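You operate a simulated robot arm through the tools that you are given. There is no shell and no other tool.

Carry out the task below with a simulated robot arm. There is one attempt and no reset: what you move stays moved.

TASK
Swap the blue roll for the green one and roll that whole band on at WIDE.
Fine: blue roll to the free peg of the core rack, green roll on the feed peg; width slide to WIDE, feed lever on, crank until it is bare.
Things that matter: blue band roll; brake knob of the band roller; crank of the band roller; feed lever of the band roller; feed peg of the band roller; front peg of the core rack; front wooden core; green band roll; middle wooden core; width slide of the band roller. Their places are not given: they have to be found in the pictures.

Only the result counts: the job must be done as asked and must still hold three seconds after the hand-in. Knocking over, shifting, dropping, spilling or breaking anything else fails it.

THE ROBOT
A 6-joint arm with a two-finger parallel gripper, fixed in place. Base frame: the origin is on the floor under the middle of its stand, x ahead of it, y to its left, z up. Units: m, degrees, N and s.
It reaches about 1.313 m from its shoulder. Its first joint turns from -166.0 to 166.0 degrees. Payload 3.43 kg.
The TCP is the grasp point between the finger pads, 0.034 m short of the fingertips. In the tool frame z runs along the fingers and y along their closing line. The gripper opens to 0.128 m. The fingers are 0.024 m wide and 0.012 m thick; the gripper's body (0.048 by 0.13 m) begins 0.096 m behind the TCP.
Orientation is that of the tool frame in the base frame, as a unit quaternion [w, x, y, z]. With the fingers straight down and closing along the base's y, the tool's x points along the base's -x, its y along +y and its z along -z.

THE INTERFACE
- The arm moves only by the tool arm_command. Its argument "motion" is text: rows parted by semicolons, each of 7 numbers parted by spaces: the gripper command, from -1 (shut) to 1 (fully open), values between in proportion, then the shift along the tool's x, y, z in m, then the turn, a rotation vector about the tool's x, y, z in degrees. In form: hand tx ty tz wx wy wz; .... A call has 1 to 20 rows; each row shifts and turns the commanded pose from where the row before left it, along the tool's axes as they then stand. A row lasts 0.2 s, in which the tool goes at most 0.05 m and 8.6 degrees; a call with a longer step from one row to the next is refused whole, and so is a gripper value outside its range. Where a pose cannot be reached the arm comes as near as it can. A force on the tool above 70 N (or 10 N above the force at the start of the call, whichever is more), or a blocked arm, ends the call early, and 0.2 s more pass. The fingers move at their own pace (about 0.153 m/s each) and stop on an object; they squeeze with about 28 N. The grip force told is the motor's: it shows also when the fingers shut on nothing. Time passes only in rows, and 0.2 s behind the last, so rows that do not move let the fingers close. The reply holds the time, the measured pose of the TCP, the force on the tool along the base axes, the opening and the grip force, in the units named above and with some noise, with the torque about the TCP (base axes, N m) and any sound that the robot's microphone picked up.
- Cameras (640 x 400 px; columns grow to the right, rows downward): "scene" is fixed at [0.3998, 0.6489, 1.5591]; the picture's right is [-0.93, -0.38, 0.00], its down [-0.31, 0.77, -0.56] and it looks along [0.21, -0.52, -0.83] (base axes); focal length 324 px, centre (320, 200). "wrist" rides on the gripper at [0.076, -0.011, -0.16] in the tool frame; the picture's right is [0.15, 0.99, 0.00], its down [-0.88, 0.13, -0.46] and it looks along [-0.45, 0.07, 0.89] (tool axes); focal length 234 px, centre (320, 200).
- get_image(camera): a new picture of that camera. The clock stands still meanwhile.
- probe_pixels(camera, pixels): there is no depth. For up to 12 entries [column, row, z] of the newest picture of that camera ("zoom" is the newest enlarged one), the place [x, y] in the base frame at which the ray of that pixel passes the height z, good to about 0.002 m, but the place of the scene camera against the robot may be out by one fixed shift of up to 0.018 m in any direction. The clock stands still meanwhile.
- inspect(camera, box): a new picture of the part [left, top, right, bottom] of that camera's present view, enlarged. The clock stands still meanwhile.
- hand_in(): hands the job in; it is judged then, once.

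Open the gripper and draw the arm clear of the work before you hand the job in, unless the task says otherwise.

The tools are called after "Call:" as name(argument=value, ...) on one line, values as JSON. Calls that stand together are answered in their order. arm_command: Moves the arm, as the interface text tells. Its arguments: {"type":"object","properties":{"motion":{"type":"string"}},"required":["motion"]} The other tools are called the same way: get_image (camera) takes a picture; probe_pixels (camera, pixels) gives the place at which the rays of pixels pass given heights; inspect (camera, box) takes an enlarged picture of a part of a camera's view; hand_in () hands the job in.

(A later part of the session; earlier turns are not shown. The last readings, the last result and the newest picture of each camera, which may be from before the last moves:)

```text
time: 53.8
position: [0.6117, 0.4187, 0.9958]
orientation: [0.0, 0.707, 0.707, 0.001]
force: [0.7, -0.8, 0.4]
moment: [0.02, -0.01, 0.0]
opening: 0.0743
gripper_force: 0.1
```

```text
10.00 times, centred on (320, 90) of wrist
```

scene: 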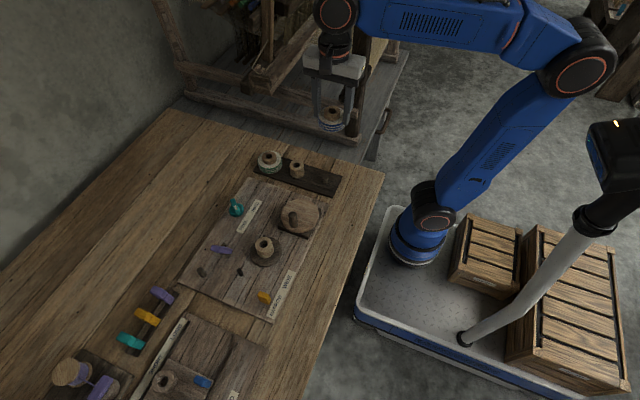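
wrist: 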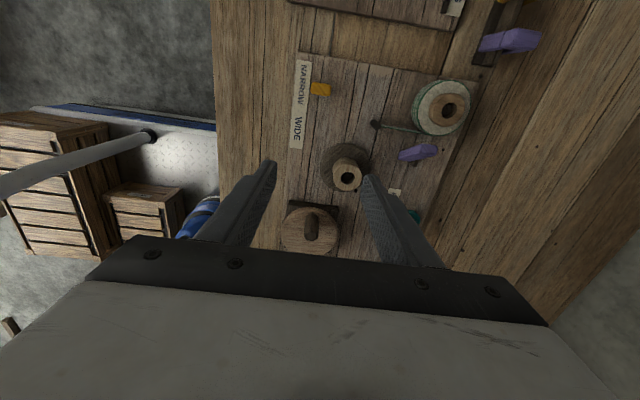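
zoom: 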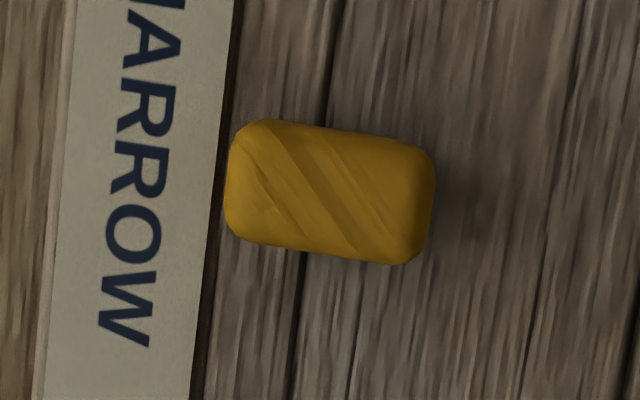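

The slide's top is at (321, 89.2): centre about (0.603, 0.4855), 25 mm long in x. I position over it with the fingers (closing in x) opened to ~46 mm and descend partway.

Call:
arm_command(motion="-0.28 0.0334 -0.0044 0 0 0 0; -0.28 0.0334 -0.0043 0 0 0 0; -0.28 0 0 0.03 0 0 0; -0.28 0 0 0.04 0 0 0; -0.28 0 0 0.03 0 0 0; -0.28 0 0 0 0 0 0; -0.28 0 0 0 0 0 0")

Call:
inspect(camera="wrist", box=[240, 110, 400, 230])

Call:
inspect(camera="scene", box=[220, 240, 310, 320])

```text
time: 55.4
position: [0.6021, 0.487, 0.8974]
orientation: [0.001, 0.707, 0.708, 0.002]
force: [0.3, 0.7, -0.4]
moment: [0.01, -0.01, 0.01]
opening: 0.0458
gripper_force: 0.0
```

```text
3.33 times, centred on (320, 170) of wrist
```

zoom: 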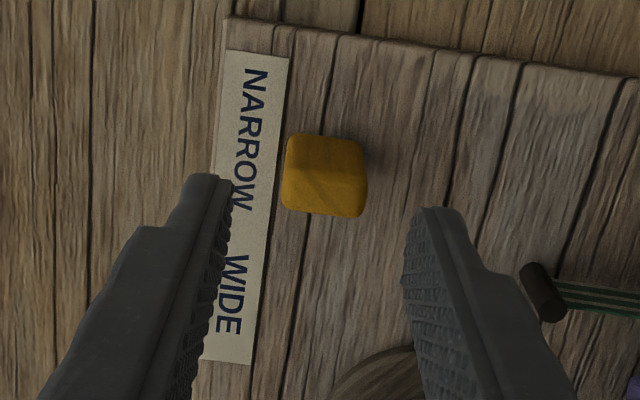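

```text
5.00 times, centred on (265, 280) of scene
```

zoom: 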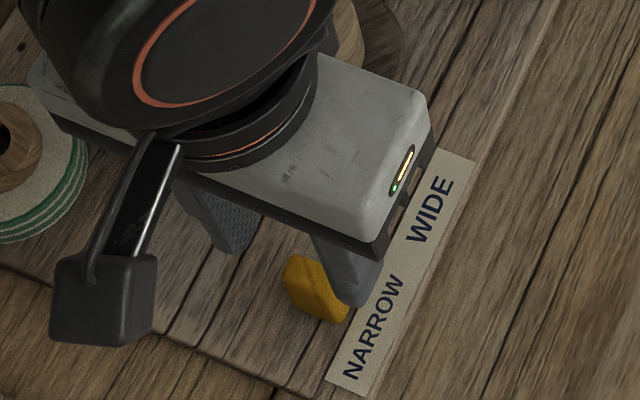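

Slide top is at (0.604, 0.4855, 0.83). I shift +1.5 mm in x, descend 60 mm so the tips are ~1 cm above the board, and close on the slide.

Call:
arm_command(motion="-0.28 -0.0005 0.0015 0.02 0 0 0; -0.28 0 0 0.02 0 0 0; -0.28 0 0 0.02 0 0 0; -0.28 0 0 0 0 0 0; -0.75 0 0 0 0 0 0; -0.75 0 0 0 0 0 0; -0.75 0 0 0 0 0 0")

Call:
inspect(camera="wrist", box=[240, 110, 400, 230])

```text
time: 57.0
position: [0.6049, 0.4878, 0.837]
orientation: [0.0, 0.707, 0.707, 0.001]
force: [-2.6, -0.6, -3.9]
moment: [1.01, 0.3, -0.03]
opening: 0.0257
gripper_force: 44.5
```

```text
3.33 times, centred on (320, 170) of wrist
```

zoom: 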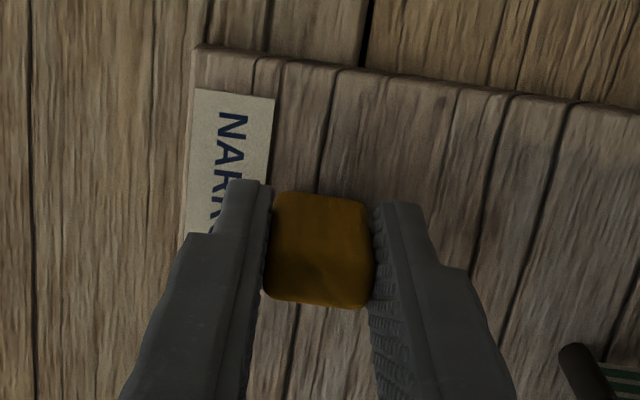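

Gripped at 25.7 mm. I move it toward WIDE (−y) with 10 mm steps, reading the force.

Call:
arm_command(motion="-0.75 -0.007 0.0003 0 0 0 0; -0.75 -0.007 0.0003 0 0 0 0; -0.75 0 0 0 0 0 0")

Call:
inspect(camera="wrist", box=[240, 110, 400, 230])

```text
time: 57.8
position: [0.6029, 0.4743, 0.8379]
orientation: [0.0, 0.707, 0.707, 0.002]
force: [-11.9, 0.9, 2.5]
moment: [-0.4, 0.52, 0.03]
opening: 0.0258
gripper_force: 45.2
```

```text
3.33 times, centred on (320, 170) of wrist
```

zoom: 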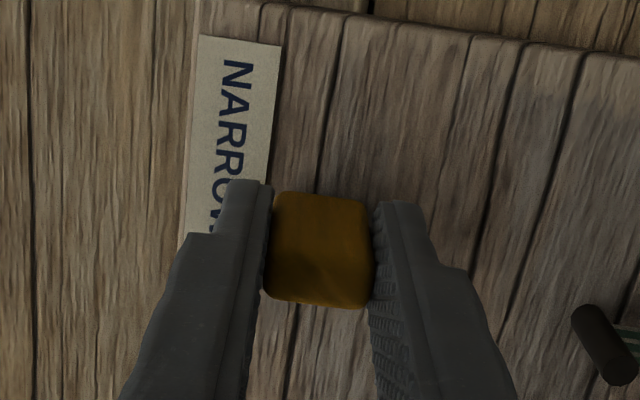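

The slide moves along, with a side force of −12 N in x, so the rail tends toward −x. I relax x by 1 mm while continuing toward WIDE.

Call:
arm_command(motion="-0.75 -0.007 -0.001 0 0 0 0; -0.75 -0.007 -0.0003 0 0 0 0; -0.75 0 0 0 0 0 0")

Call:
arm_command(motion="-0.75 -0.006 -0.0002 0 0 0 0; -0.75 -0.006 -0.0002 0 0 0 0; -0.75 0 0 0 0 0 0")

Call:
inspect(camera="wrist", box=[240, 60, 400, 230])

```text
time: 58.6
position: [0.6036, 0.4583, 0.8364]
orientation: [0.001, 0.706, 0.708, 0.002]
force: [9.6, -0.5, 7.6]
moment: [-0.85, 0.33, -0.1]
opening: 0.026
gripper_force: 45.1
```

```text
time: 59.4
position: [0.6039, 0.4462, 0.8382]
orientation: [0.0, 0.708, 0.707, 0.002]
force: [34.0, 1.2, 28.5]
moment: [-0.84, 0.02, 0.16]
opening: 0.0259
gripper_force: 44.6
```

```text
2.35 times, centred on (320, 145) of wrist
```

zoom: 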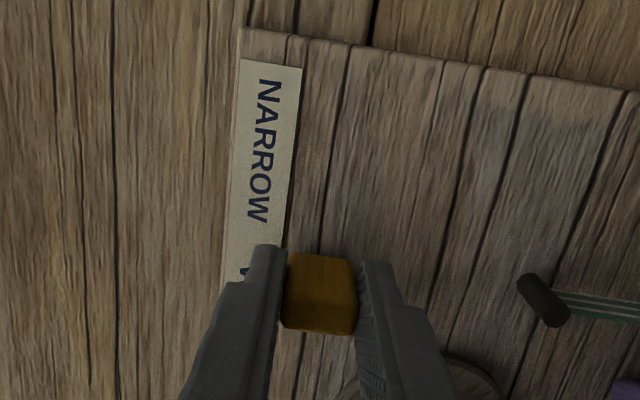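

Side force is now +34 N in x, so the rail really drifts +x as it goes −y (about 3°). I relieve it by shifting +1.8 mm in x before going on.

Call:
arm_command(motion="-0.75 0 0.0018 0 0 0 0; -0.75 0 0 0 0 0 0")

```text
time: 60.0
position: [0.6036, 0.4471, 0.8377]
orientation: [-0.001, 0.707, 0.707, 0.002]
force: [19.2, 0.0, 33.7]
moment: [0.54, 0.03, -0.01]
opening: 0.0256
gripper_force: 45.2
```

I open the fingers to release the stress, then will push the slide from behind with closed fingers, leaving x free.

Call:
arm_command(motion="-0.28 0 0 0 0 0 0; -0.28 0 0 0 0 0 0; -0.28 0 0 0 0 0 0")

Call:
inspect(camera="wrist", box=[240, 60, 400, 230])

Call:
inspect(camera="scene", box=[220, 240, 310, 320])

```text
time: 60.8
position: [0.6048, 0.4462, 0.8369]
orientation: [0.001, 0.707, 0.707, 0.0]
force: [0.2, 0.3, -0.5]
moment: [-0.01, 0.01, -0.01]
opening: 0.046
gripper_force: 0.0
```

```text
2.35 times, centred on (320, 145) of wrist
```

zoom: 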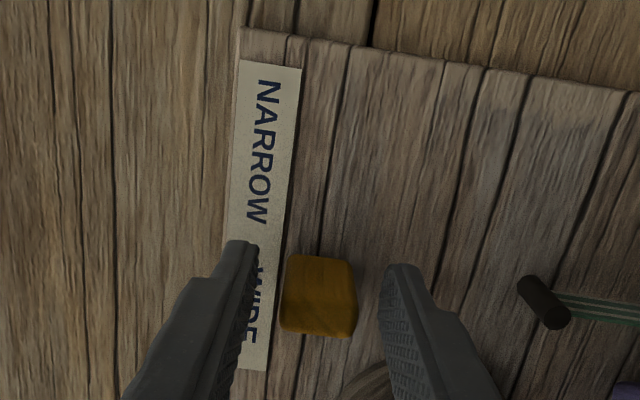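

```text
5.00 times, centred on (265, 280) of scene
```

zoom: 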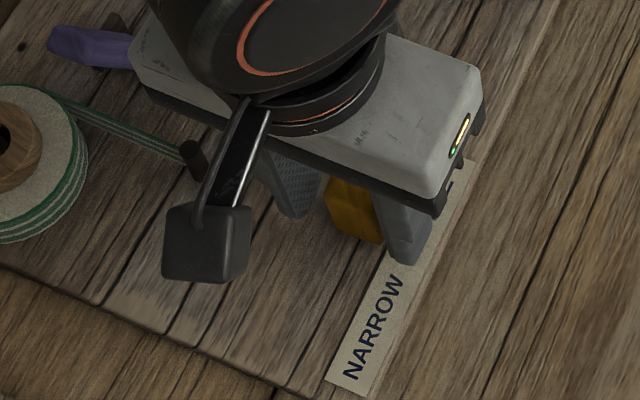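

Forces are zero again and the slide sits at the start of WIDE. I lift over it, move behind it (+y), close the fingers and come down again.

Call:
arm_command(motion="-0.28 0 0 -0.025 0 0 0; -0.28 0 0 -0.025 0 0 0; -1 0.027 0 0 0 0 0; -1 0 0 0 0 0 0; -1 0 0 0.025 0 0 0; -1 0 0 0.025 0 0 0; -1 0 0 0 0 0 0")

Call:
inspect(camera="wrist", box=[240, 60, 400, 240])

Call:
inspect(camera="scene", box=[220, 240, 310, 320])

```text
time: 62.4
position: [0.604, 0.4754, 0.8361]
orientation: [0.0, 0.707, 0.707, 0.002]
force: [0.1, -0.1, -0.8]
moment: [0.01, 0.0, -0.02]
opening: 0.0
gripper_force: 27.7
```

```text
2.22 times, centred on (320, 150) of wrist
```

zoom: 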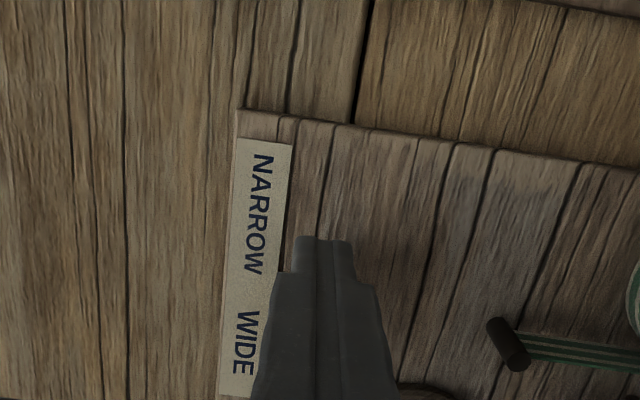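

```text
5.00 times, centred on (265, 280) of scene
```

zoom: 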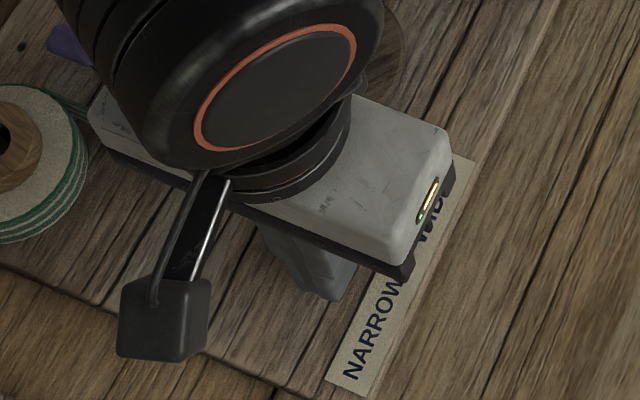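

Fingers are closed behind the slide. I push toward −y in 5 mm steps and watch for the end-stop force.

Call:
arm_command(motion="-1 -0.006 0 0 0 0 0; -1 -0.006 0 0 0 0 0; -1 -0.005 0.0003 0 0 0 0; -1 0 0 0 0 0 0")

Call:
arm_command(motion="-1 -0.005 0.0003 0 0 0 0; -1 -0.005 0.0003 0 0 0 0; -1 0 0 0 0 0 0")

```text
time: 63.4
position: [0.6059, 0.457, 0.8371]
orientation: [-0.001, 0.707, 0.707, 0.001]
force: [1.2, 0.2, 0.2]
moment: [-0.02, -0.01, -0.01]
opening: 0.0001
gripper_force: 28.2
```

```text
time: 64.2
position: [0.606, 0.4466, 0.8366]
orientation: [0.0, 0.707, 0.707, 0.001]
force: [1.0, 0.6, -0.1]
moment: [-0.02, 0.03, -0.01]
opening: 0.0001
gripper_force: 28.3
```

Pushing is nearly force-free; slide centre should be near y≈0.427. I look before pushing to the stop.

Call:
inspect(camera="scene", box=[220, 220, 320, 320])

Call:
arm_command(motion="-1 -0.004 0.0002 0 0 0 0; -1 0 0 0 0 0 0")

Call:
arm_command(motion="-1 -0.004 0.0002 0 0 0 0; -1 0 0 0 0 0 0")

```text
4.00 times, centred on (270, 270) of scene
```

zoom: 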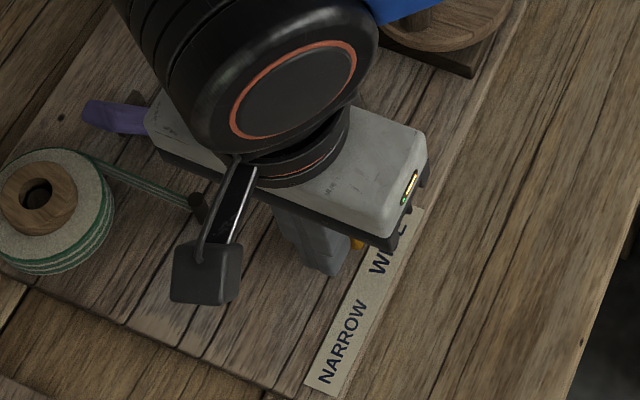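

```text
time: 64.8
position: [0.6061, 0.444, 0.8373]
orientation: [-0.001, 0.707, 0.707, 0.001]
force: [-1.2, 12.6, 2.3]
moment: [0.01, -0.01, -0.01]
opening: 0.0
gripper_force: 28.0
```

```text
time: 65.4
position: [0.6049, 0.4436, 0.8374]
orientation: [-0.003, 0.707, 0.708, 0.006]
force: [-1.7, 51.8, -10.4]
moment: [0.14, 0.19, -0.04]
opening: 0.0001
gripper_force: 28.4
stopped in row 2: the force on the tool passed its limit at 74 N (the readings are from after the stop); the commanded pose is now the measured one
```

The slide hit its end stop (force jumped to >50 N at TCP y≈0.444). I back off, lift up and verify it stands at WIDE.

Call:
arm_command(motion="-1 0.006 0 0 0 0 0; -1 0.01 0 0 0 0 0; -1 0 0 -0.03 0 0 0; -1 0 0 -0.04 0 0 0; -1 0 0 -0.04 0 0 0; -1 0 0 -0.03 0 0 0; -1 -0.02 0 0 0 0 0; -1 -0.02 0 0 0 0 0; -1 0 0 0 0 0 0")

Call:
get_image(camera="wrist")

Call:
inspect(camera="wrist", box=[250, 60, 390, 180])

```text
time: 67.4
position: [0.605, 0.4151, 0.9769]
orientation: [-0.002, 0.707, 0.707, 0.005]
force: [0.6, -0.2, -0.2]
moment: [-0.03, -0.01, 0.0]
opening: 0.0
gripper_force: 28.1
```

```text
taken
```

wrist: 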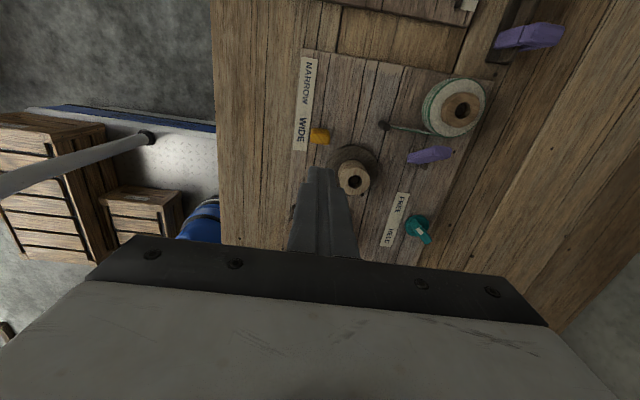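

```text
3.33 times, centred on (320, 120) of wrist
```

zoom: 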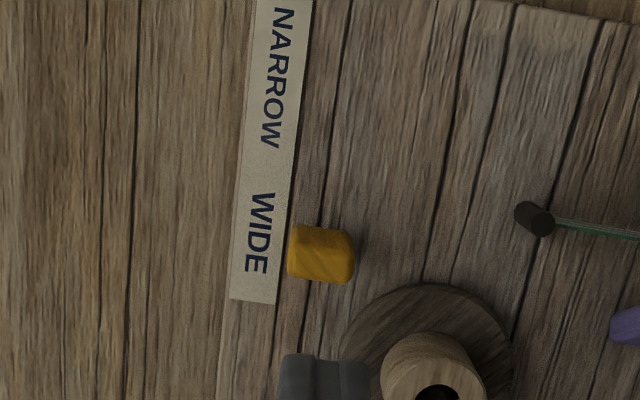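

The slide now stands at WIDE. Next I examine the feed lever from here.

Call:
inspect(camera="wrist", box=[380, 110, 480, 180])

Call:
inspect(camera="scene", box=[180, 230, 260, 290])

```text
5.71 times, centred on (430, 145) of wrist
```

zoom: 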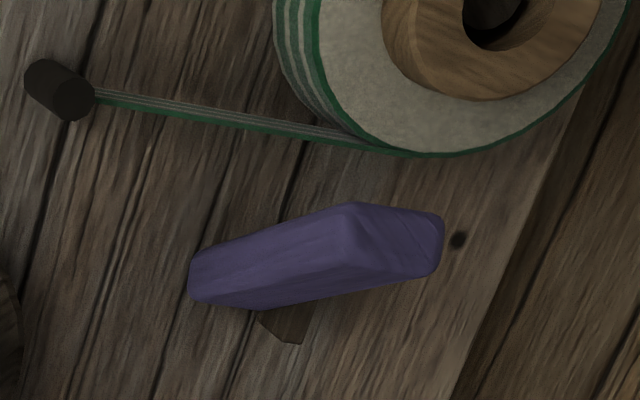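

```text
6.67 times, centred on (220, 260) of scene
```

zoom: 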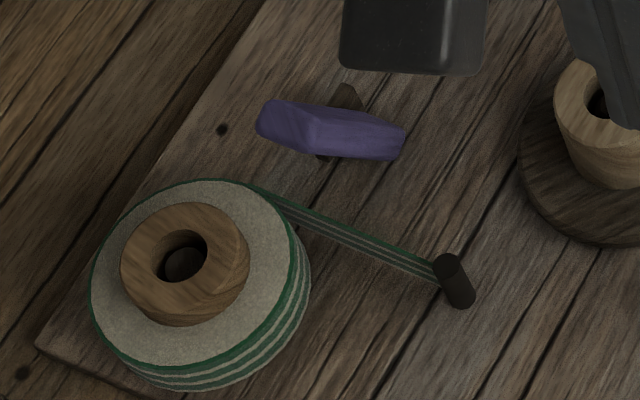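

Lever tip confirmed near (0.747, 0.439, 0.866), leaning toward +y. I straighten the slight tool tilt and go to the +y side of the lever tip with closed fingers, above the roll.

Call:
arm_command(motion="-1 0 0 0 0.24 -0.56 0; -1 0.0128 0.0355 0 0 0 0; -1 0.0128 0.0355 0 0 0 0; -1 0.0128 0.0355 0 0 0 0; -1 0.0136 0.0355 0 0 0 0; -1 0 0 0 0 0 0; -1 0 0 0 0 0 0")

Call:
inspect(camera="wrist", box=[240, 110, 400, 230])

Call:
inspect(camera="scene", box=[170, 200, 260, 290])

```text
time: 69.0
position: [0.7481, 0.468, 0.9784]
orientation: [0.001, 0.707, 0.707, -0.001]
force: [-0.9, -0.2, 0.5]
moment: [-0.01, -0.05, 0.02]
opening: 0.0001
gripper_force: 27.9
```

```text
3.33 times, centred on (320, 170) of wrist
```

zoom: 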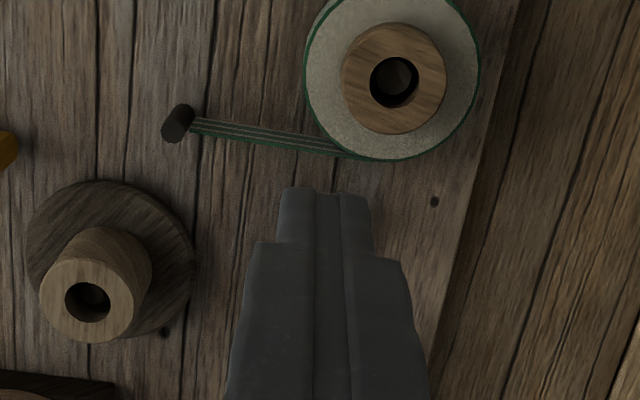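

```text
4.44 times, centred on (215, 245) of scene
```

zoom: 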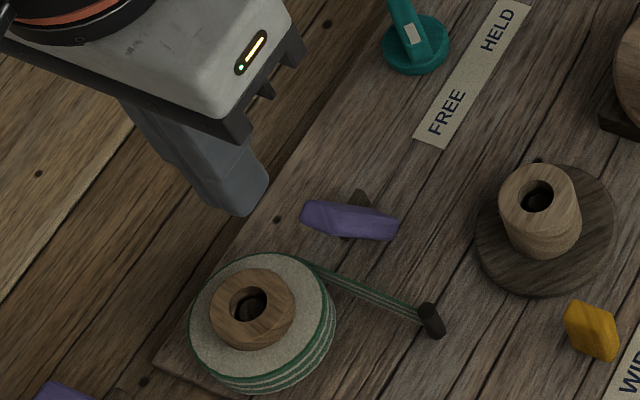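

The fingertips are on the +y side of the lever. I descend 100 mm to tip height ~0.843 and check the scene view.

Call:
arm_command(motion="-1 0 0 0.035 0 0 0; -1 0 0 0.035 0 0 0; -1 0 0 0.02 0 0 0; -1 0 0 0.012 0 0 0; -1 0 0 0 0 0 0")

Call:
inspect(camera="scene", box=[170, 210, 250, 290])

Call:
inspect(camera="wrist", box=[240, 110, 400, 230])

```text
time: 70.2
position: [0.7472, 0.4669, 0.8748]
orientation: [0.0, 0.707, 0.707, -0.001]
force: [0.3, 0.9, 0.0]
moment: [0.02, 0.0, -0.01]
opening: 0.0
gripper_force: 28.2
```

```text
5.00 times, centred on (210, 250) of scene
```

zoom: 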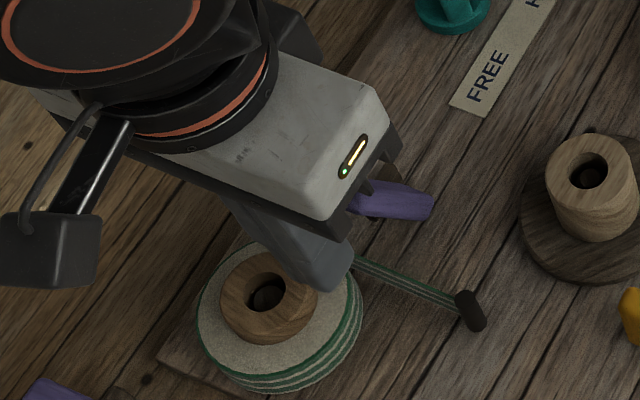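

```text
3.33 times, centred on (320, 170) of wrist
```

zoom: 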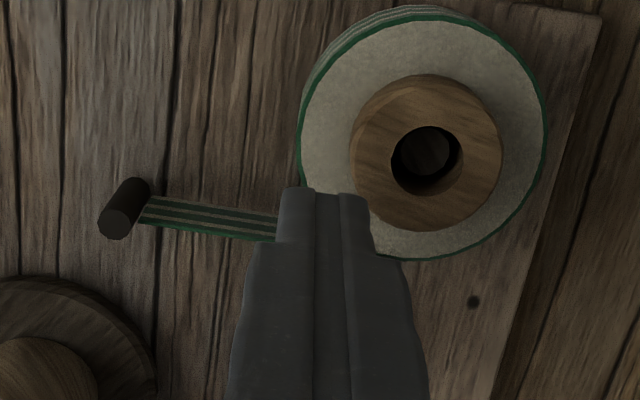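

In place above the roll, no contact. I push the lever toward −y in 6 mm steps.

Call:
arm_command(motion="-1 -0.006 0 0 0 0 0; -1 -0.006 0 0 0 0 0; -1 -0.006 0 0 0 0 0; -1 0 0 0 0 0 0")

Call:
arm_command(motion="-1 -0.006 0 0 0 0 0; -1 -0.006 0 0 0 0 0; -1 0 0 0 0 0 0")

Call:
inspect(camera="scene", box=[170, 210, 250, 290])

```text
time: 71.2
position: [0.7473, 0.4486, 0.8758]
orientation: [0.0, 0.707, 0.708, -0.002]
force: [0.6, -0.8, -0.5]
moment: [0.02, -0.03, 0.02]
opening: 0.0002
gripper_force: 27.6
```

```text
time: 72.0
position: [0.7472, 0.4384, 0.8763]
orientation: [0.0, 0.707, 0.707, 0.0]
force: [-0.9, 0.6, -0.5]
moment: [0.01, 0.01, -0.01]
opening: 0.0
gripper_force: 28.5
```

```text
5.00 times, centred on (210, 250) of scene
```

zoom: 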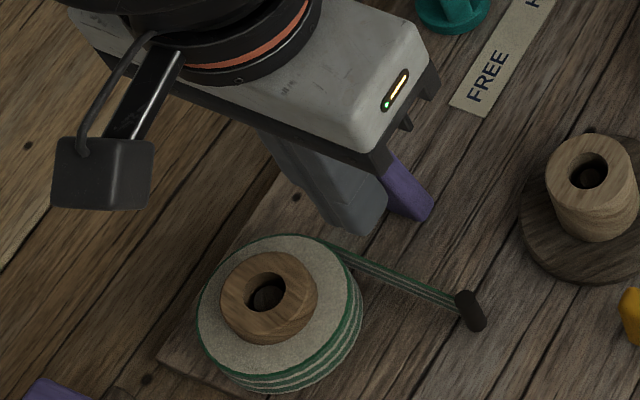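

The lever is turning with the fingers, with little force. I keep pushing in −y.

Call:
arm_command(motion="-1 -0.006 0 0 0 0 0; -1 -0.006 0 0 0 0 0; -1 0 0 0 0 0 0")

Call:
arm_command(motion="-1 -0.006 0 0 0 0 0; -1 -0.005 0 0 0 0 0; -1 0 0 0 0 0 0")

Call:
inspect(camera="scene", box=[180, 200, 260, 280])

```text
time: 72.8
position: [0.7461, 0.4274, 0.8761]
orientation: [0.001, 0.707, 0.707, 0.0]
force: [-0.3, 0.7, 0.5]
moment: [0.0, 0.0, 0.01]
opening: 0.0002
gripper_force: 27.9
```

```text
time: 73.6
position: [0.7467, 0.4133, 0.8761]
orientation: [0.0, 0.707, 0.708, -0.001]
force: [-0.1, -0.2, -0.3]
moment: [0.01, 0.03, -0.01]
opening: 0.0
gripper_force: 28.6
```

```text
5.00 times, centred on (220, 240) of scene
```

zoom: 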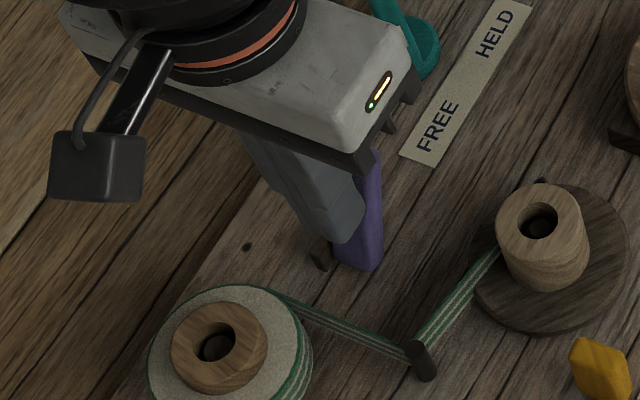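

The band now runs from the guide pin to the spindle core: the feed lever is on. I push a little further to be sure it reaches its stop.

Call:
arm_command(motion="-1 -0.004 0 0 0 0 0; -1 0 0 0 0 0 0")

Call:
arm_command(motion="-1 -0.004 0 0 0 0 0; -1 0 0 0 0 0 0")

Call:
inspect(camera="scene", box=[180, 200, 260, 280])

```text
time: 74.2
position: [0.7469, 0.4111, 0.8749]
orientation: [0.0, 0.706, 0.708, 0.001]
force: [0.3, 12.0, 2.0]
moment: [0.35, -0.06, -0.01]
opening: 0.0
gripper_force: 28.0
```

```text
time: 74.8
position: [0.7474, 0.4095, 0.8753]
orientation: [0.0, 0.707, 0.707, 0.0]
force: [7.0, 65.9, 3.6]
moment: [2.23, -0.2, 0.08]
opening: 0.0
gripper_force: 28.1
```

```text
5.00 times, centred on (220, 240) of scene
```

zoom: 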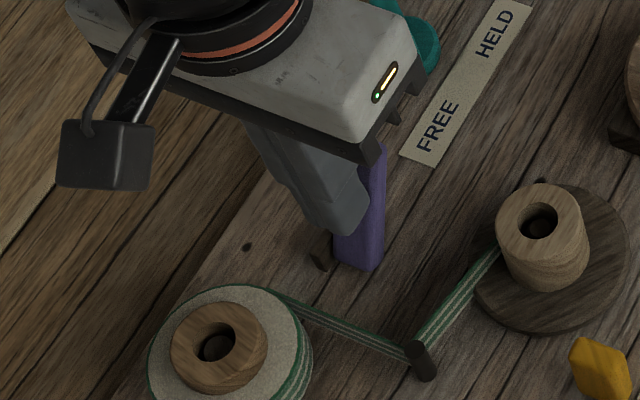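

The lever is at its end stop (66 N). I back off, lift, and move so the wrist camera looks straight down on the crank.

Call:
arm_command(motion="-1 0.006 0 0 0 0 0; -1 0.008 0 0 0 0 0; -1 0 0 -0.04 0 0 0; -1 0 0 -0.04 0 0 0; -1 0 0 -0.045 0 0 0; -1 -0.045 -0.017 0 0 0 0; -1 -0.045 -0.017 0 0 0 0; -1 -0.045 -0.017 0 0 0 0; -1 -0.045 -0.017 0 0 0 0; -1 -0.045 -0.017 0 0 0 0; -1 -0.04 -0.012 0 0 0 0; 0 0 0 0 0 0 0; 0 0 0 0 0 0 0")

Call:
get_image(camera="wrist")

Call:
get_image(camera="scene")

```text
time: 77.6
position: [0.6516, 0.1557, 0.9999]
orientation: [0.0, 0.707, 0.708, 0.0]
force: [0.5, 0.3, 0.7]
moment: [0.0, -0.03, -0.04]
opening: 0.0641
gripper_force: 0.0
```

```text
taken
```

wrist: 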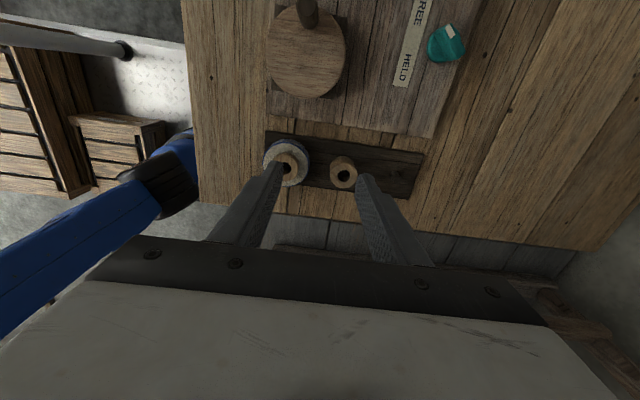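

```text
taken
```

scene: 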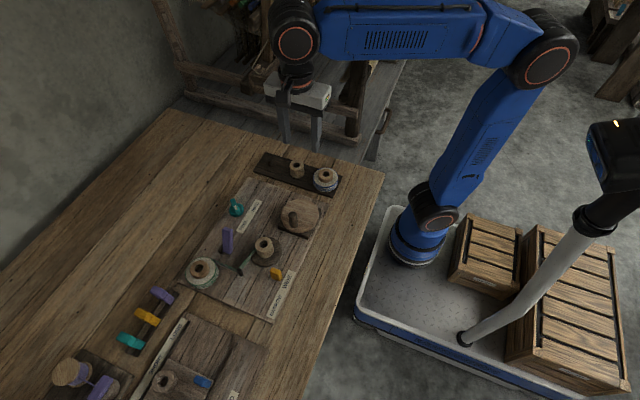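

The crank disc is at (308,52), handle at (308,12): more +y than assumed. I move +0.07 in y to center it.

Call:
arm_command(motion="0 0.035 -0.005 0 0 0 0; 0 0.035 -0.005 0 0 0 0; 0 0 0 0 0 0 0; 0 0 0 0 0 0 0")

Call:
inspect(camera="wrist", box=[240, 30, 400, 150])

Call:
inspect(camera="scene", box=[260, 185, 340, 245])

Call:
inspect(camera="scene", box=[170, 200, 310, 300])

```text
time: 78.6
position: [0.6407, 0.2271, 1.001]
orientation: [0.0, 0.707, 0.707, 0.0]
force: [0.7, 0.3, 0.1]
moment: [-0.01, 0.03, -0.01]
opening: 0.064
gripper_force: 0.0
```

```text
3.33 times, centred on (320, 90) of wrist
```

zoom: 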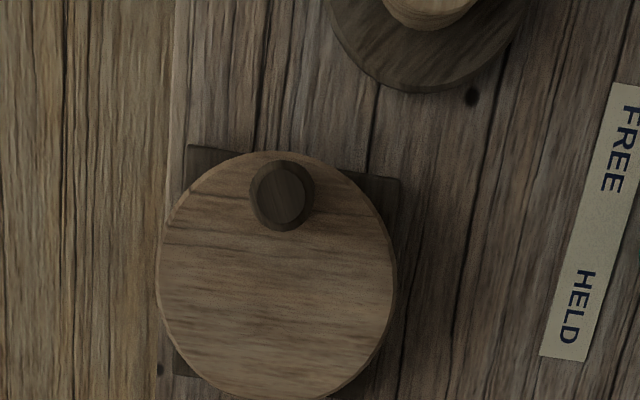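

```text
6.67 times, centred on (300, 215) of scene
```

zoom: 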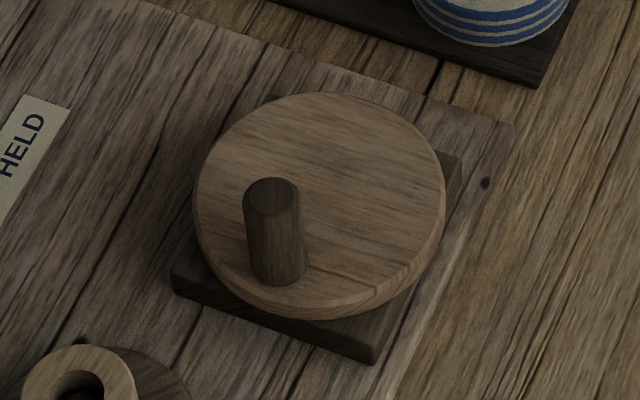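

```text
4.00 times, centred on (240, 250) of scene
```

zoom: 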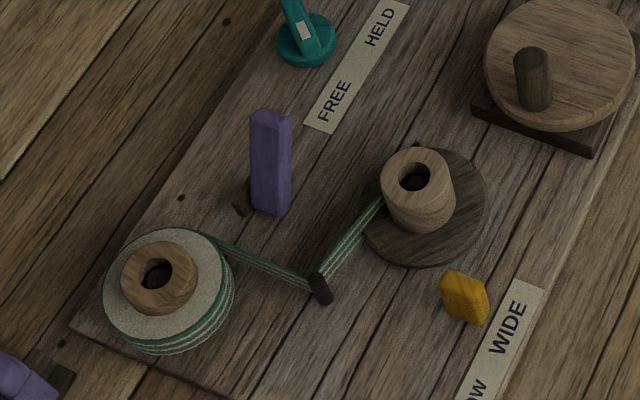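

I take a fuller view of the crank disc to fix its centre and the handle radius.

Call:
inspect(camera="wrist", box=[256, 60, 360, 165])

Call:
arm_command(motion="0 0 0 0 0 0 0")

Call:
arm_command(motion="0 0 0 0 0 0 0")

```text
3.81 times, centred on (308, 112) of wrist
```

zoom: 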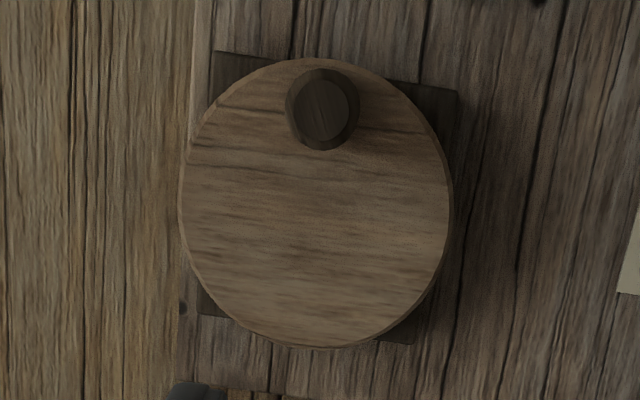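

```text
time: 79.0
position: [0.641, 0.2264, 1.0017]
orientation: [0.001, 0.707, 0.707, -0.001]
force: [0.9, -0.1, -0.3]
moment: [0.03, -0.01, 0.0]
opening: 0.0642
gripper_force: 0.0
```

```text
time: 79.4
position: [0.6402, 0.2276, 1.0022]
orientation: [0.0, 0.707, 0.707, 0.0]
force: [0.1, 0.1, -0.9]
moment: [0.02, 0.0, 0.01]
opening: 0.0639
gripper_force: 0.1
```

Crank centre is (0.6177, 0.2622), handle at radius ≈32 mm toward +y with its top at z≈0.875. I go above the handle and descend around it.

Call:
arm_command(motion="-0.25 0.0335 -0.0113 0 0 0 0; -0.25 0.0335 -0.0113 0 0 0 0; -0.25 0 0 0.04 0 0 0; -0.25 0 0 0.03 0 0 0; -0.25 0 0 0 0 0 0; -0.25 0 0 0 0 0 0")

Call:
inspect(camera="wrist", box=[240, 110, 400, 230])

Call:
inspect(camera="scene", box=[250, 165, 350, 245])

```text
time: 80.8
position: [0.6171, 0.2938, 0.9293]
orientation: [0.0, 0.707, 0.707, 0.0]
force: [0.3, -0.1, -0.2]
moment: [0.0, -0.01, -0.02]
opening: 0.0484
gripper_force: 0.1
```

```text
3.33 times, centred on (320, 170) of wrist
```

zoom: 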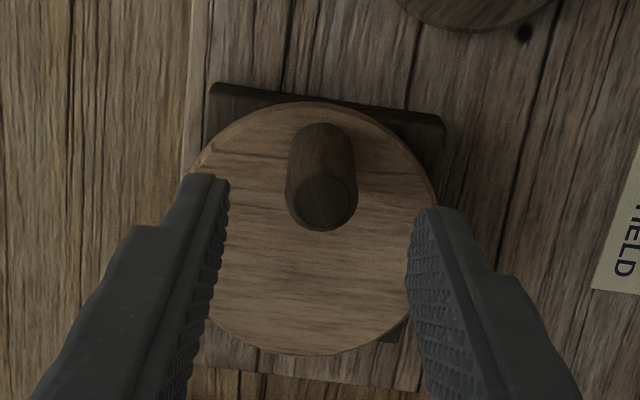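

```text
5.00 times, centred on (300, 205) of scene
```

zoom: 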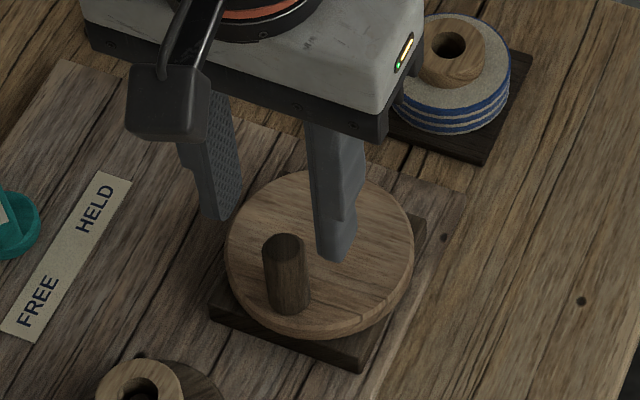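

The handle top is at (0.618, 0.293), centred between the fingers. I descend 60 mm and close on it.

Call:
arm_command(motion="-0.25 -0.0005 0.0005 0.02 0 0 0; -0.25 0 0 0.02 0 0 0; -0.25 0 0 0.02 0 0 0; -0.25 0 0 0 0 0 0; -0.8 0 0 0 0 0 0; -0.8 0 0 0 0 0 0; -0.8 0 0 0 0 0 0")

Call:
inspect(camera="wrist", box=[240, 110, 400, 230])

Call:
inspect(camera="scene", box=[250, 165, 350, 245])

```text
time: 82.4
position: [0.6192, 0.2927, 0.8718]
orientation: [0.001, 0.707, 0.708, 0.0]
force: [-0.4, 0.4, -4.3]
moment: [0.21, -0.97, -0.01]
opening: 0.0213
gripper_force: 44.4
```

```text
3.33 times, centred on (320, 170) of wrist
```

zoom: 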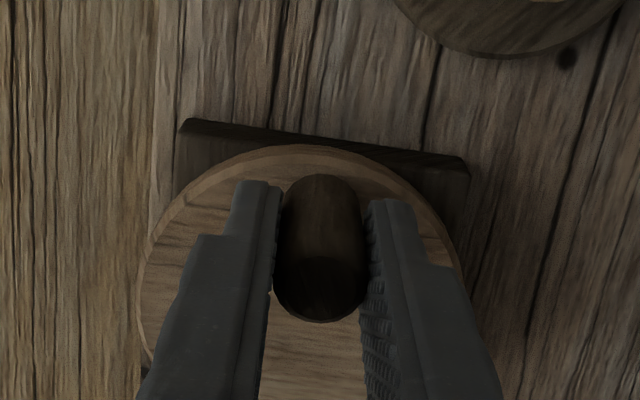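

```text
5.00 times, centred on (300, 205) of scene
```

zoom: 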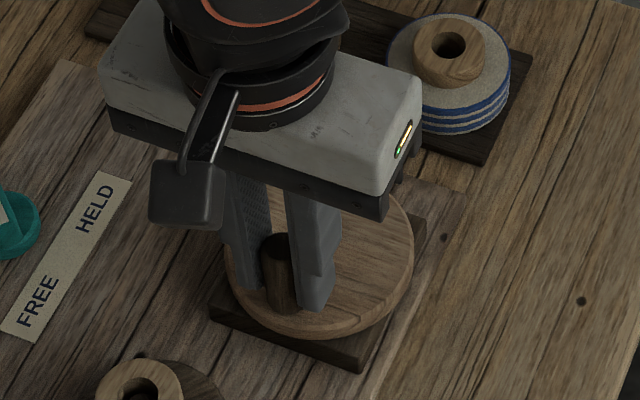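

The handle is gripped (21 mm). I try a first 30° clockwise (the direction that winds the band on the core's +x side) and read the forces.

Call:
arm_command(motion="-0.8 -0.00108 0.00823 0 0 0 0; -0.8 -0.00318 0.00767 0 0 0 0; -0.8 0 0 0 0 0 0")

Call:
inspect(camera="scene", box=[180, 190, 340, 300])

```text
time: 83.2
position: [0.6352, 0.2879, 0.8708]
orientation: [-0.001, 0.707, 0.707, 0.001]
force: [4.6, 8.5, 5.2]
moment: [0.27, -0.92, 0.01]
opening: 0.0214
gripper_force: 44.4
```

```text
3.64 times, centred on (260, 245) of scene
```

zoom: 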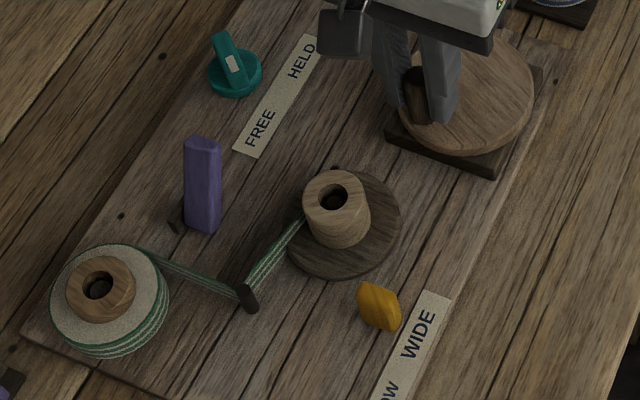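

It turns easily (forces <10 N). I continue clockwise another 90° and look at whether the band moves.

Call:
arm_command(motion="-0.8 -0.00505 0.00659 0 0 0 0; -0.8 -0.00659 0.00505 0 0 0 0; -0.8 -0.00767 0.00318 0 0 0 0; -0.8 -0.00823 0.00108 0 0 0 0; -0.8 -0.00823 -0.00108 0 0 0 0; -0.8 -0.00767 -0.00318 0 0 0 0; -0.8 0 0 0 0 0 0")

Call:
inspect(camera="scene", box=[180, 190, 340, 300])

Call:
inspect(camera="scene", box=[230, 215, 300, 275])

```text
time: 84.3
position: [0.6526, 0.2549, 0.8713]
orientation: [0.003, 0.708, 0.706, 0.001]
force: [34.0, -0.7, -8.1]
moment: [-0.1, 0.52, 0.01]
opening: 0.0214
gripper_force: 45.4
stopped in row 5: the force on the tool passed its limit at 73 N (the readings are from after the stop); the commanded pose is now the measured one
```

```text
3.64 times, centred on (260, 245) of scene
```

zoom: 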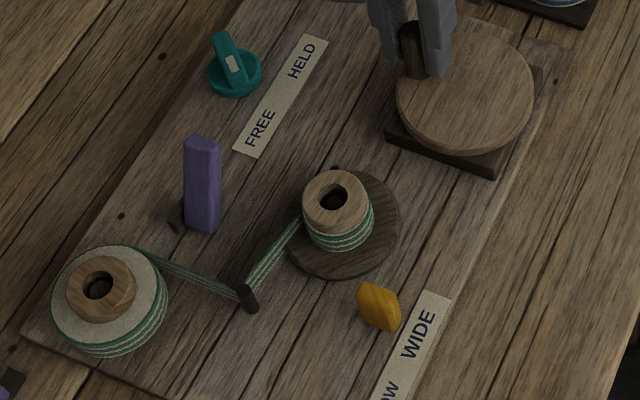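

```text
6.67 times, centred on (265, 245) of scene
```

zoom: 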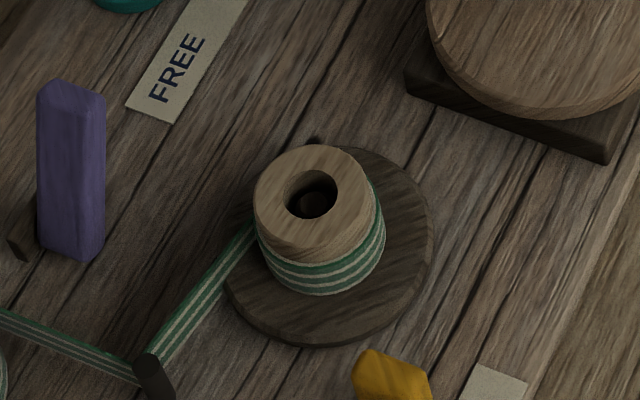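

The band is winding on: the direction is right. The stop came from a sideways force (+x), so my circle is a little off; I look at the disc and handle from the wrist to refine centre and radius.

Call:
inspect(camera="wrist", box=[220, 90, 400, 240])

Call:
arm_command(motion="-0.8 0 0 0 0 0 0")

Call:
inspect(camera="scene", box=[260, 180, 340, 240])

```text
2.67 times, centred on (310, 165) of wrist
```

zoom: 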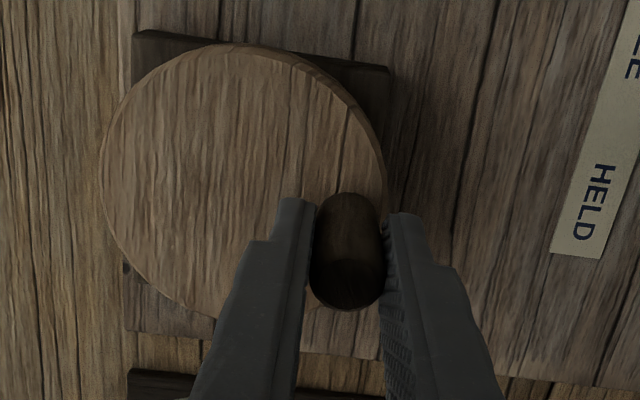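

```text
time: 84.7
position: [0.6537, 0.2544, 0.8712]
orientation: [0.002, 0.708, 0.706, 0.001]
force: [45.1, -2.0, -10.1]
moment: [-0.46, 0.32, -0.06]
opening: 0.0215
gripper_force: 44.9
```

```text
6.67 times, centred on (300, 210) of scene
```

zoom: 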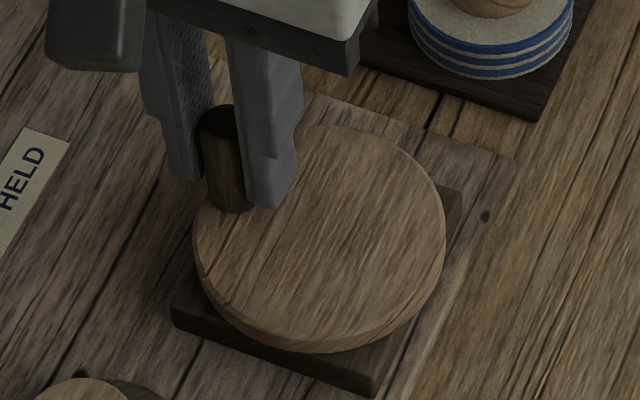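

A steady +45 N in x remains, so the handle wants to be further +x. I relax by 2 mm in +x and read the force.

Call:
arm_command(motion="-0.8 0 0.002 0 0 0 0; -0.8 0 0 0 0 0 0")

Call:
arm_command(motion="-0.8 0 0 0 0 0 0")

```text
time: 85.3
position: [0.6544, 0.2556, 0.8707]
orientation: [0.002, 0.708, 0.707, 0.0]
force: [17.6, 0.9, -20.8]
moment: [0.52, 0.74, 0.0]
opening: 0.0215
gripper_force: 45.1
```

```text
time: 85.7
position: [0.6538, 0.2545, 0.871]
orientation: [0.002, 0.707, 0.707, 0.001]
force: [8.3, 0.2, -25.2]
moment: [0.33, 0.96, 0.0]
opening: 0.0212
gripper_force: 45.0
```

Redoing the projection properly gives crank centre ≈(0.618, 0.258) and radius ≈35.5 mm; the handle is now at about −6°. I continue clockwise to −90° on this circle.

Call:
arm_command(motion="-0.8 -0.00903 -0.0021 0.001 0 0 0; -0.8 -0.00818 -0.00436 0 0 0 0; -0.8 -0.00676 -0.00634 0 0 0 0; -0.8 0 0 0 0 0 0")

Call:
arm_command(motion="-0.8 -0.0049 -0.00786 0 0 0 0; -0.8 -0.00269 -0.00887 0 0 0 0; -0.8 -0.00048 -0.0058 0 0 0 0; -0.8 0 0 0 0 0 0")

Call:
inspect(camera="scene", box=[180, 180, 340, 300])

```text
time: 86.7
position: [0.6435, 0.23, 0.8711]
orientation: [0.002, 0.708, 0.706, 0.001]
force: [18.1, -19.0, -17.0]
moment: [-0.8, 0.87, -0.02]
opening: 0.0214
gripper_force: 45.2
```

```text
time: 87.7
position: [0.6174, 0.2223, 0.8706]
orientation: [0.002, 0.706, 0.708, 0.002]
force: [-0.2, -14.8, -2.1]
moment: [-0.44, 1.1, -0.04]
opening: 0.021
gripper_force: 44.4
```

```text
3.33 times, centred on (260, 240) of scene
```

zoom: 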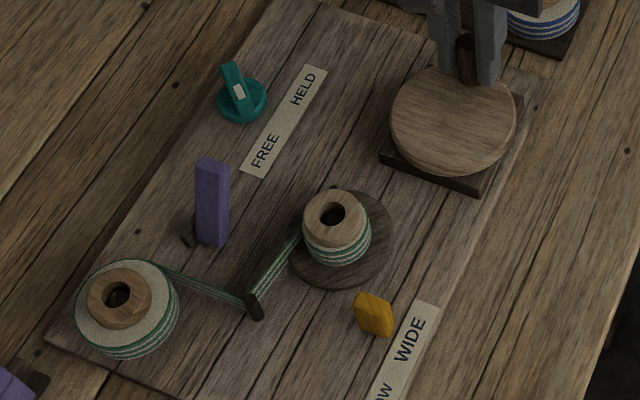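

Forces are outward ~15–25 N, so the radius is nearer 36.5 mm; the band is clearly winding onto the core. I continue the left half of the circle with the refined radius.

Call:
arm_command(motion="-0.8 -0.00026 -0.00945 0 0 0 0; -0.8 0.00365 -0.0088 0 0 0 0; -0.8 0.0058 -0.00756 0 0 0 0; -0.8 0 0 0 0 0 0")

Call:
arm_command(motion="-0.8 0.00756 -0.0058 0 0 0 0; -0.8 0.0088 -0.00365 0 0 0 0; -0.8 0.00945 -0.00124 0 0 0 0; -0.8 0 0 0 0 0 0")

```text
time: 88.7
position: [0.5937, 0.2318, 0.872]
orientation: [0.003, 0.707, 0.707, 0.002]
force: [6.5, 6.5, 18.2]
moment: [0.46, 1.11, -0.01]
opening: 0.0209
gripper_force: 45.3
```

```text
time: 89.7
position: [0.5824, 0.2567, 0.8699]
orientation: [0.002, 0.707, 0.707, 0.001]
force: [-12.2, -0.1, 17.4]
moment: [0.29, 1.1, 0.01]
opening: 0.021
gripper_force: 44.6
```

Going well with forces under 15 N. I continue from 180° up to +90° to complete the first turn.

Call:
arm_command(motion="-0.8 0.00945 0.0007 0 0 0 0; -0.8 0.0088 0.00365 0 0 0 0; -0.8 0.00756 0.0058 0 0 0 0; -0.8 0 0 0 0 0 0")

Call:
arm_command(motion="-0.8 0.0058 0.00756 0 0 0 0; -0.8 0.00365 0.0088 0 0 0 0; -0.8 0.00124 0.00945 0 0 0 0; -0.8 0 0 0 0 0 0")

Call:
inspect(camera="scene", box=[180, 180, 340, 300])

```text
time: 90.7
position: [0.5928, 0.2842, 0.8707]
orientation: [0.002, 0.708, 0.706, 0.001]
force: [-2.0, 2.7, 6.6]
moment: [0.16, 1.01, 0.01]
opening: 0.0207
gripper_force: 45.0
```

```text
time: 91.7
position: [0.6186, 0.2935, 0.8708]
orientation: [0.002, 0.707, 0.707, 0.002]
force: [0.2, -0.4, 19.8]
moment: [0.3, 1.2, -0.04]
opening: 0.0209
gripper_force: 44.6
```

```text
3.33 times, centred on (260, 240) of scene
```

zoom: 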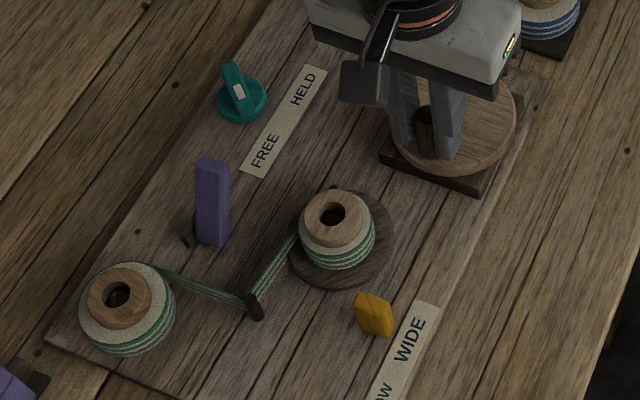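

One full turn done; the green roll has shrunk from ~33 px to ~29 px wide. I now do the next half turn (right side) in one call.

Call:
arm_command(motion="-0.8 -0.00124 0.00945 0 0 0 0; -0.8 -0.00365 0.0088 0 0 0 0; -0.8 -0.0058 0.00756 0 0 0 0; -0.8 -0.00756 0.0058 0 0 0 0; -0.8 -0.0088 0.00365 0 0 0 0; -0.8 -0.00945 0.00124 0 0 0 0; -0.8 -0.00945 -0.00124 0 0 0 0; -0.8 -0.0088 -0.00365 0 0 0 0; -0.8 -0.00756 -0.0058 0 0 0 0; -0.8 -0.0058 -0.00756 0 0 0 0; -0.8 -0.00365 -0.0088 0 0 0 0; -0.8 -0.00124 -0.00945 0 0 0 0; -0.8 0 0 0 0 0 0")

```text
time: 94.5
position: [0.617, 0.2214, 0.8703]
orientation: [0.003, 0.707, 0.707, 0.002]
force: [-0.1, 20.9, -4.0]
moment: [0.26, 1.02, -0.02]
opening: 0.0209
gripper_force: 45.2
```

Smooth. At −90° there's a 21 N inward push, so I trim 1 mm and run the left half turn.

Call:
arm_command(motion="-0.8 0.00224 -0.00945 0 0 0 0; -0.8 0.00365 -0.0088 0 0 0 0; -0.8 0.0058 -0.00756 0 0 0 0; -0.8 0.00756 -0.0058 0 0 0 0; -0.8 0.0088 -0.00365 0 0 0 0; -0.8 0.00945 -0.00124 0 0 0 0; -0.8 0.00945 0.00124 0 0 0 0; -0.8 0.0088 0.00365 0 0 0 0; -0.8 0.00756 0.0058 0 0 0 0; -0.8 0.0058 0.00756 0 0 0 0; -0.8 0.00265 0.0088 0 0 0 0; -0.8 0.00124 0.00945 0 0 0 0; -0.8 0 0 0 0 0 0")

Call:
inspect(camera="scene", box=[180, 180, 340, 300])

```text
time: 97.3
position: [0.6164, 0.2937, 0.8705]
orientation: [0.002, 0.708, 0.707, 0.002]
force: [0.3, -14.6, 3.2]
moment: [-0.18, 1.31, -0.01]
opening: 0.021
gripper_force: 45.0
```

```text
3.33 times, centred on (260, 240) of scene
```

zoom: 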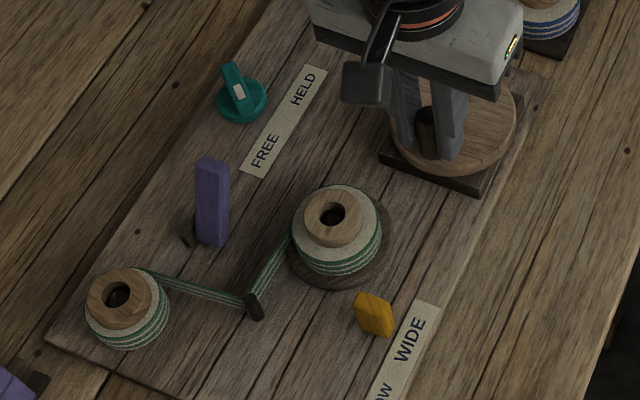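

Two turns done and the green roll is about two-thirds unwound. I carry on with a third turn.

Call:
arm_command(motion="-0.8 -0.0022 0.00945 0 0 0 0; -0.8 -0.0036 0.0088 0 0 0 0; -0.8 -0.0057 0.00756 0 0 0 0; -0.8 -0.0075 0.0058 0 0 0 0; -0.8 -0.0087 0.00365 0 0 0 0; -0.8 -0.0093 0.00124 0 0 0 0; -0.8 -0.0093 -0.00124 0 0 0 0; -0.8 -0.0087 -0.0036 0 0 0 0; -0.8 -0.0075 -0.0057 0 0 0 0; -0.8 -0.0057 -0.0075 0 0 0 0; -0.8 -0.0036 -0.0087 0 0 0 0; -0.8 -0.0012 -0.0093 0 0 0 0; -0.8 0 0 0 0 0 0")

Call:
inspect(camera="scene", box=[180, 180, 340, 300])

```text
time: 100.1
position: [0.6174, 0.2227, 0.871]
orientation: [0.001, 0.707, 0.707, 0.002]
force: [0.3, 15.3, 7.8]
moment: [0.06, 1.33, -0.03]
opening: 0.0212
gripper_force: 44.4
```

```text
3.33 times, centred on (260, 240) of scene
```

zoom: 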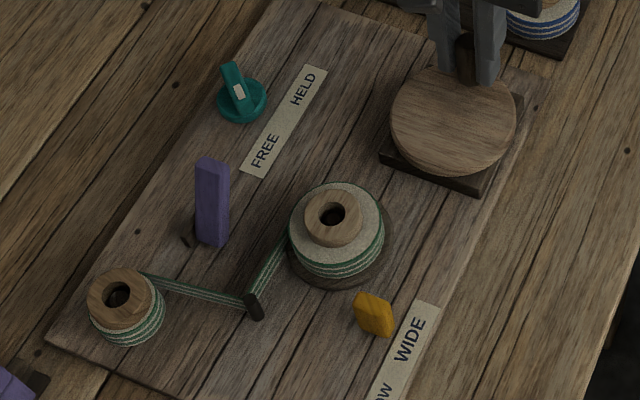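

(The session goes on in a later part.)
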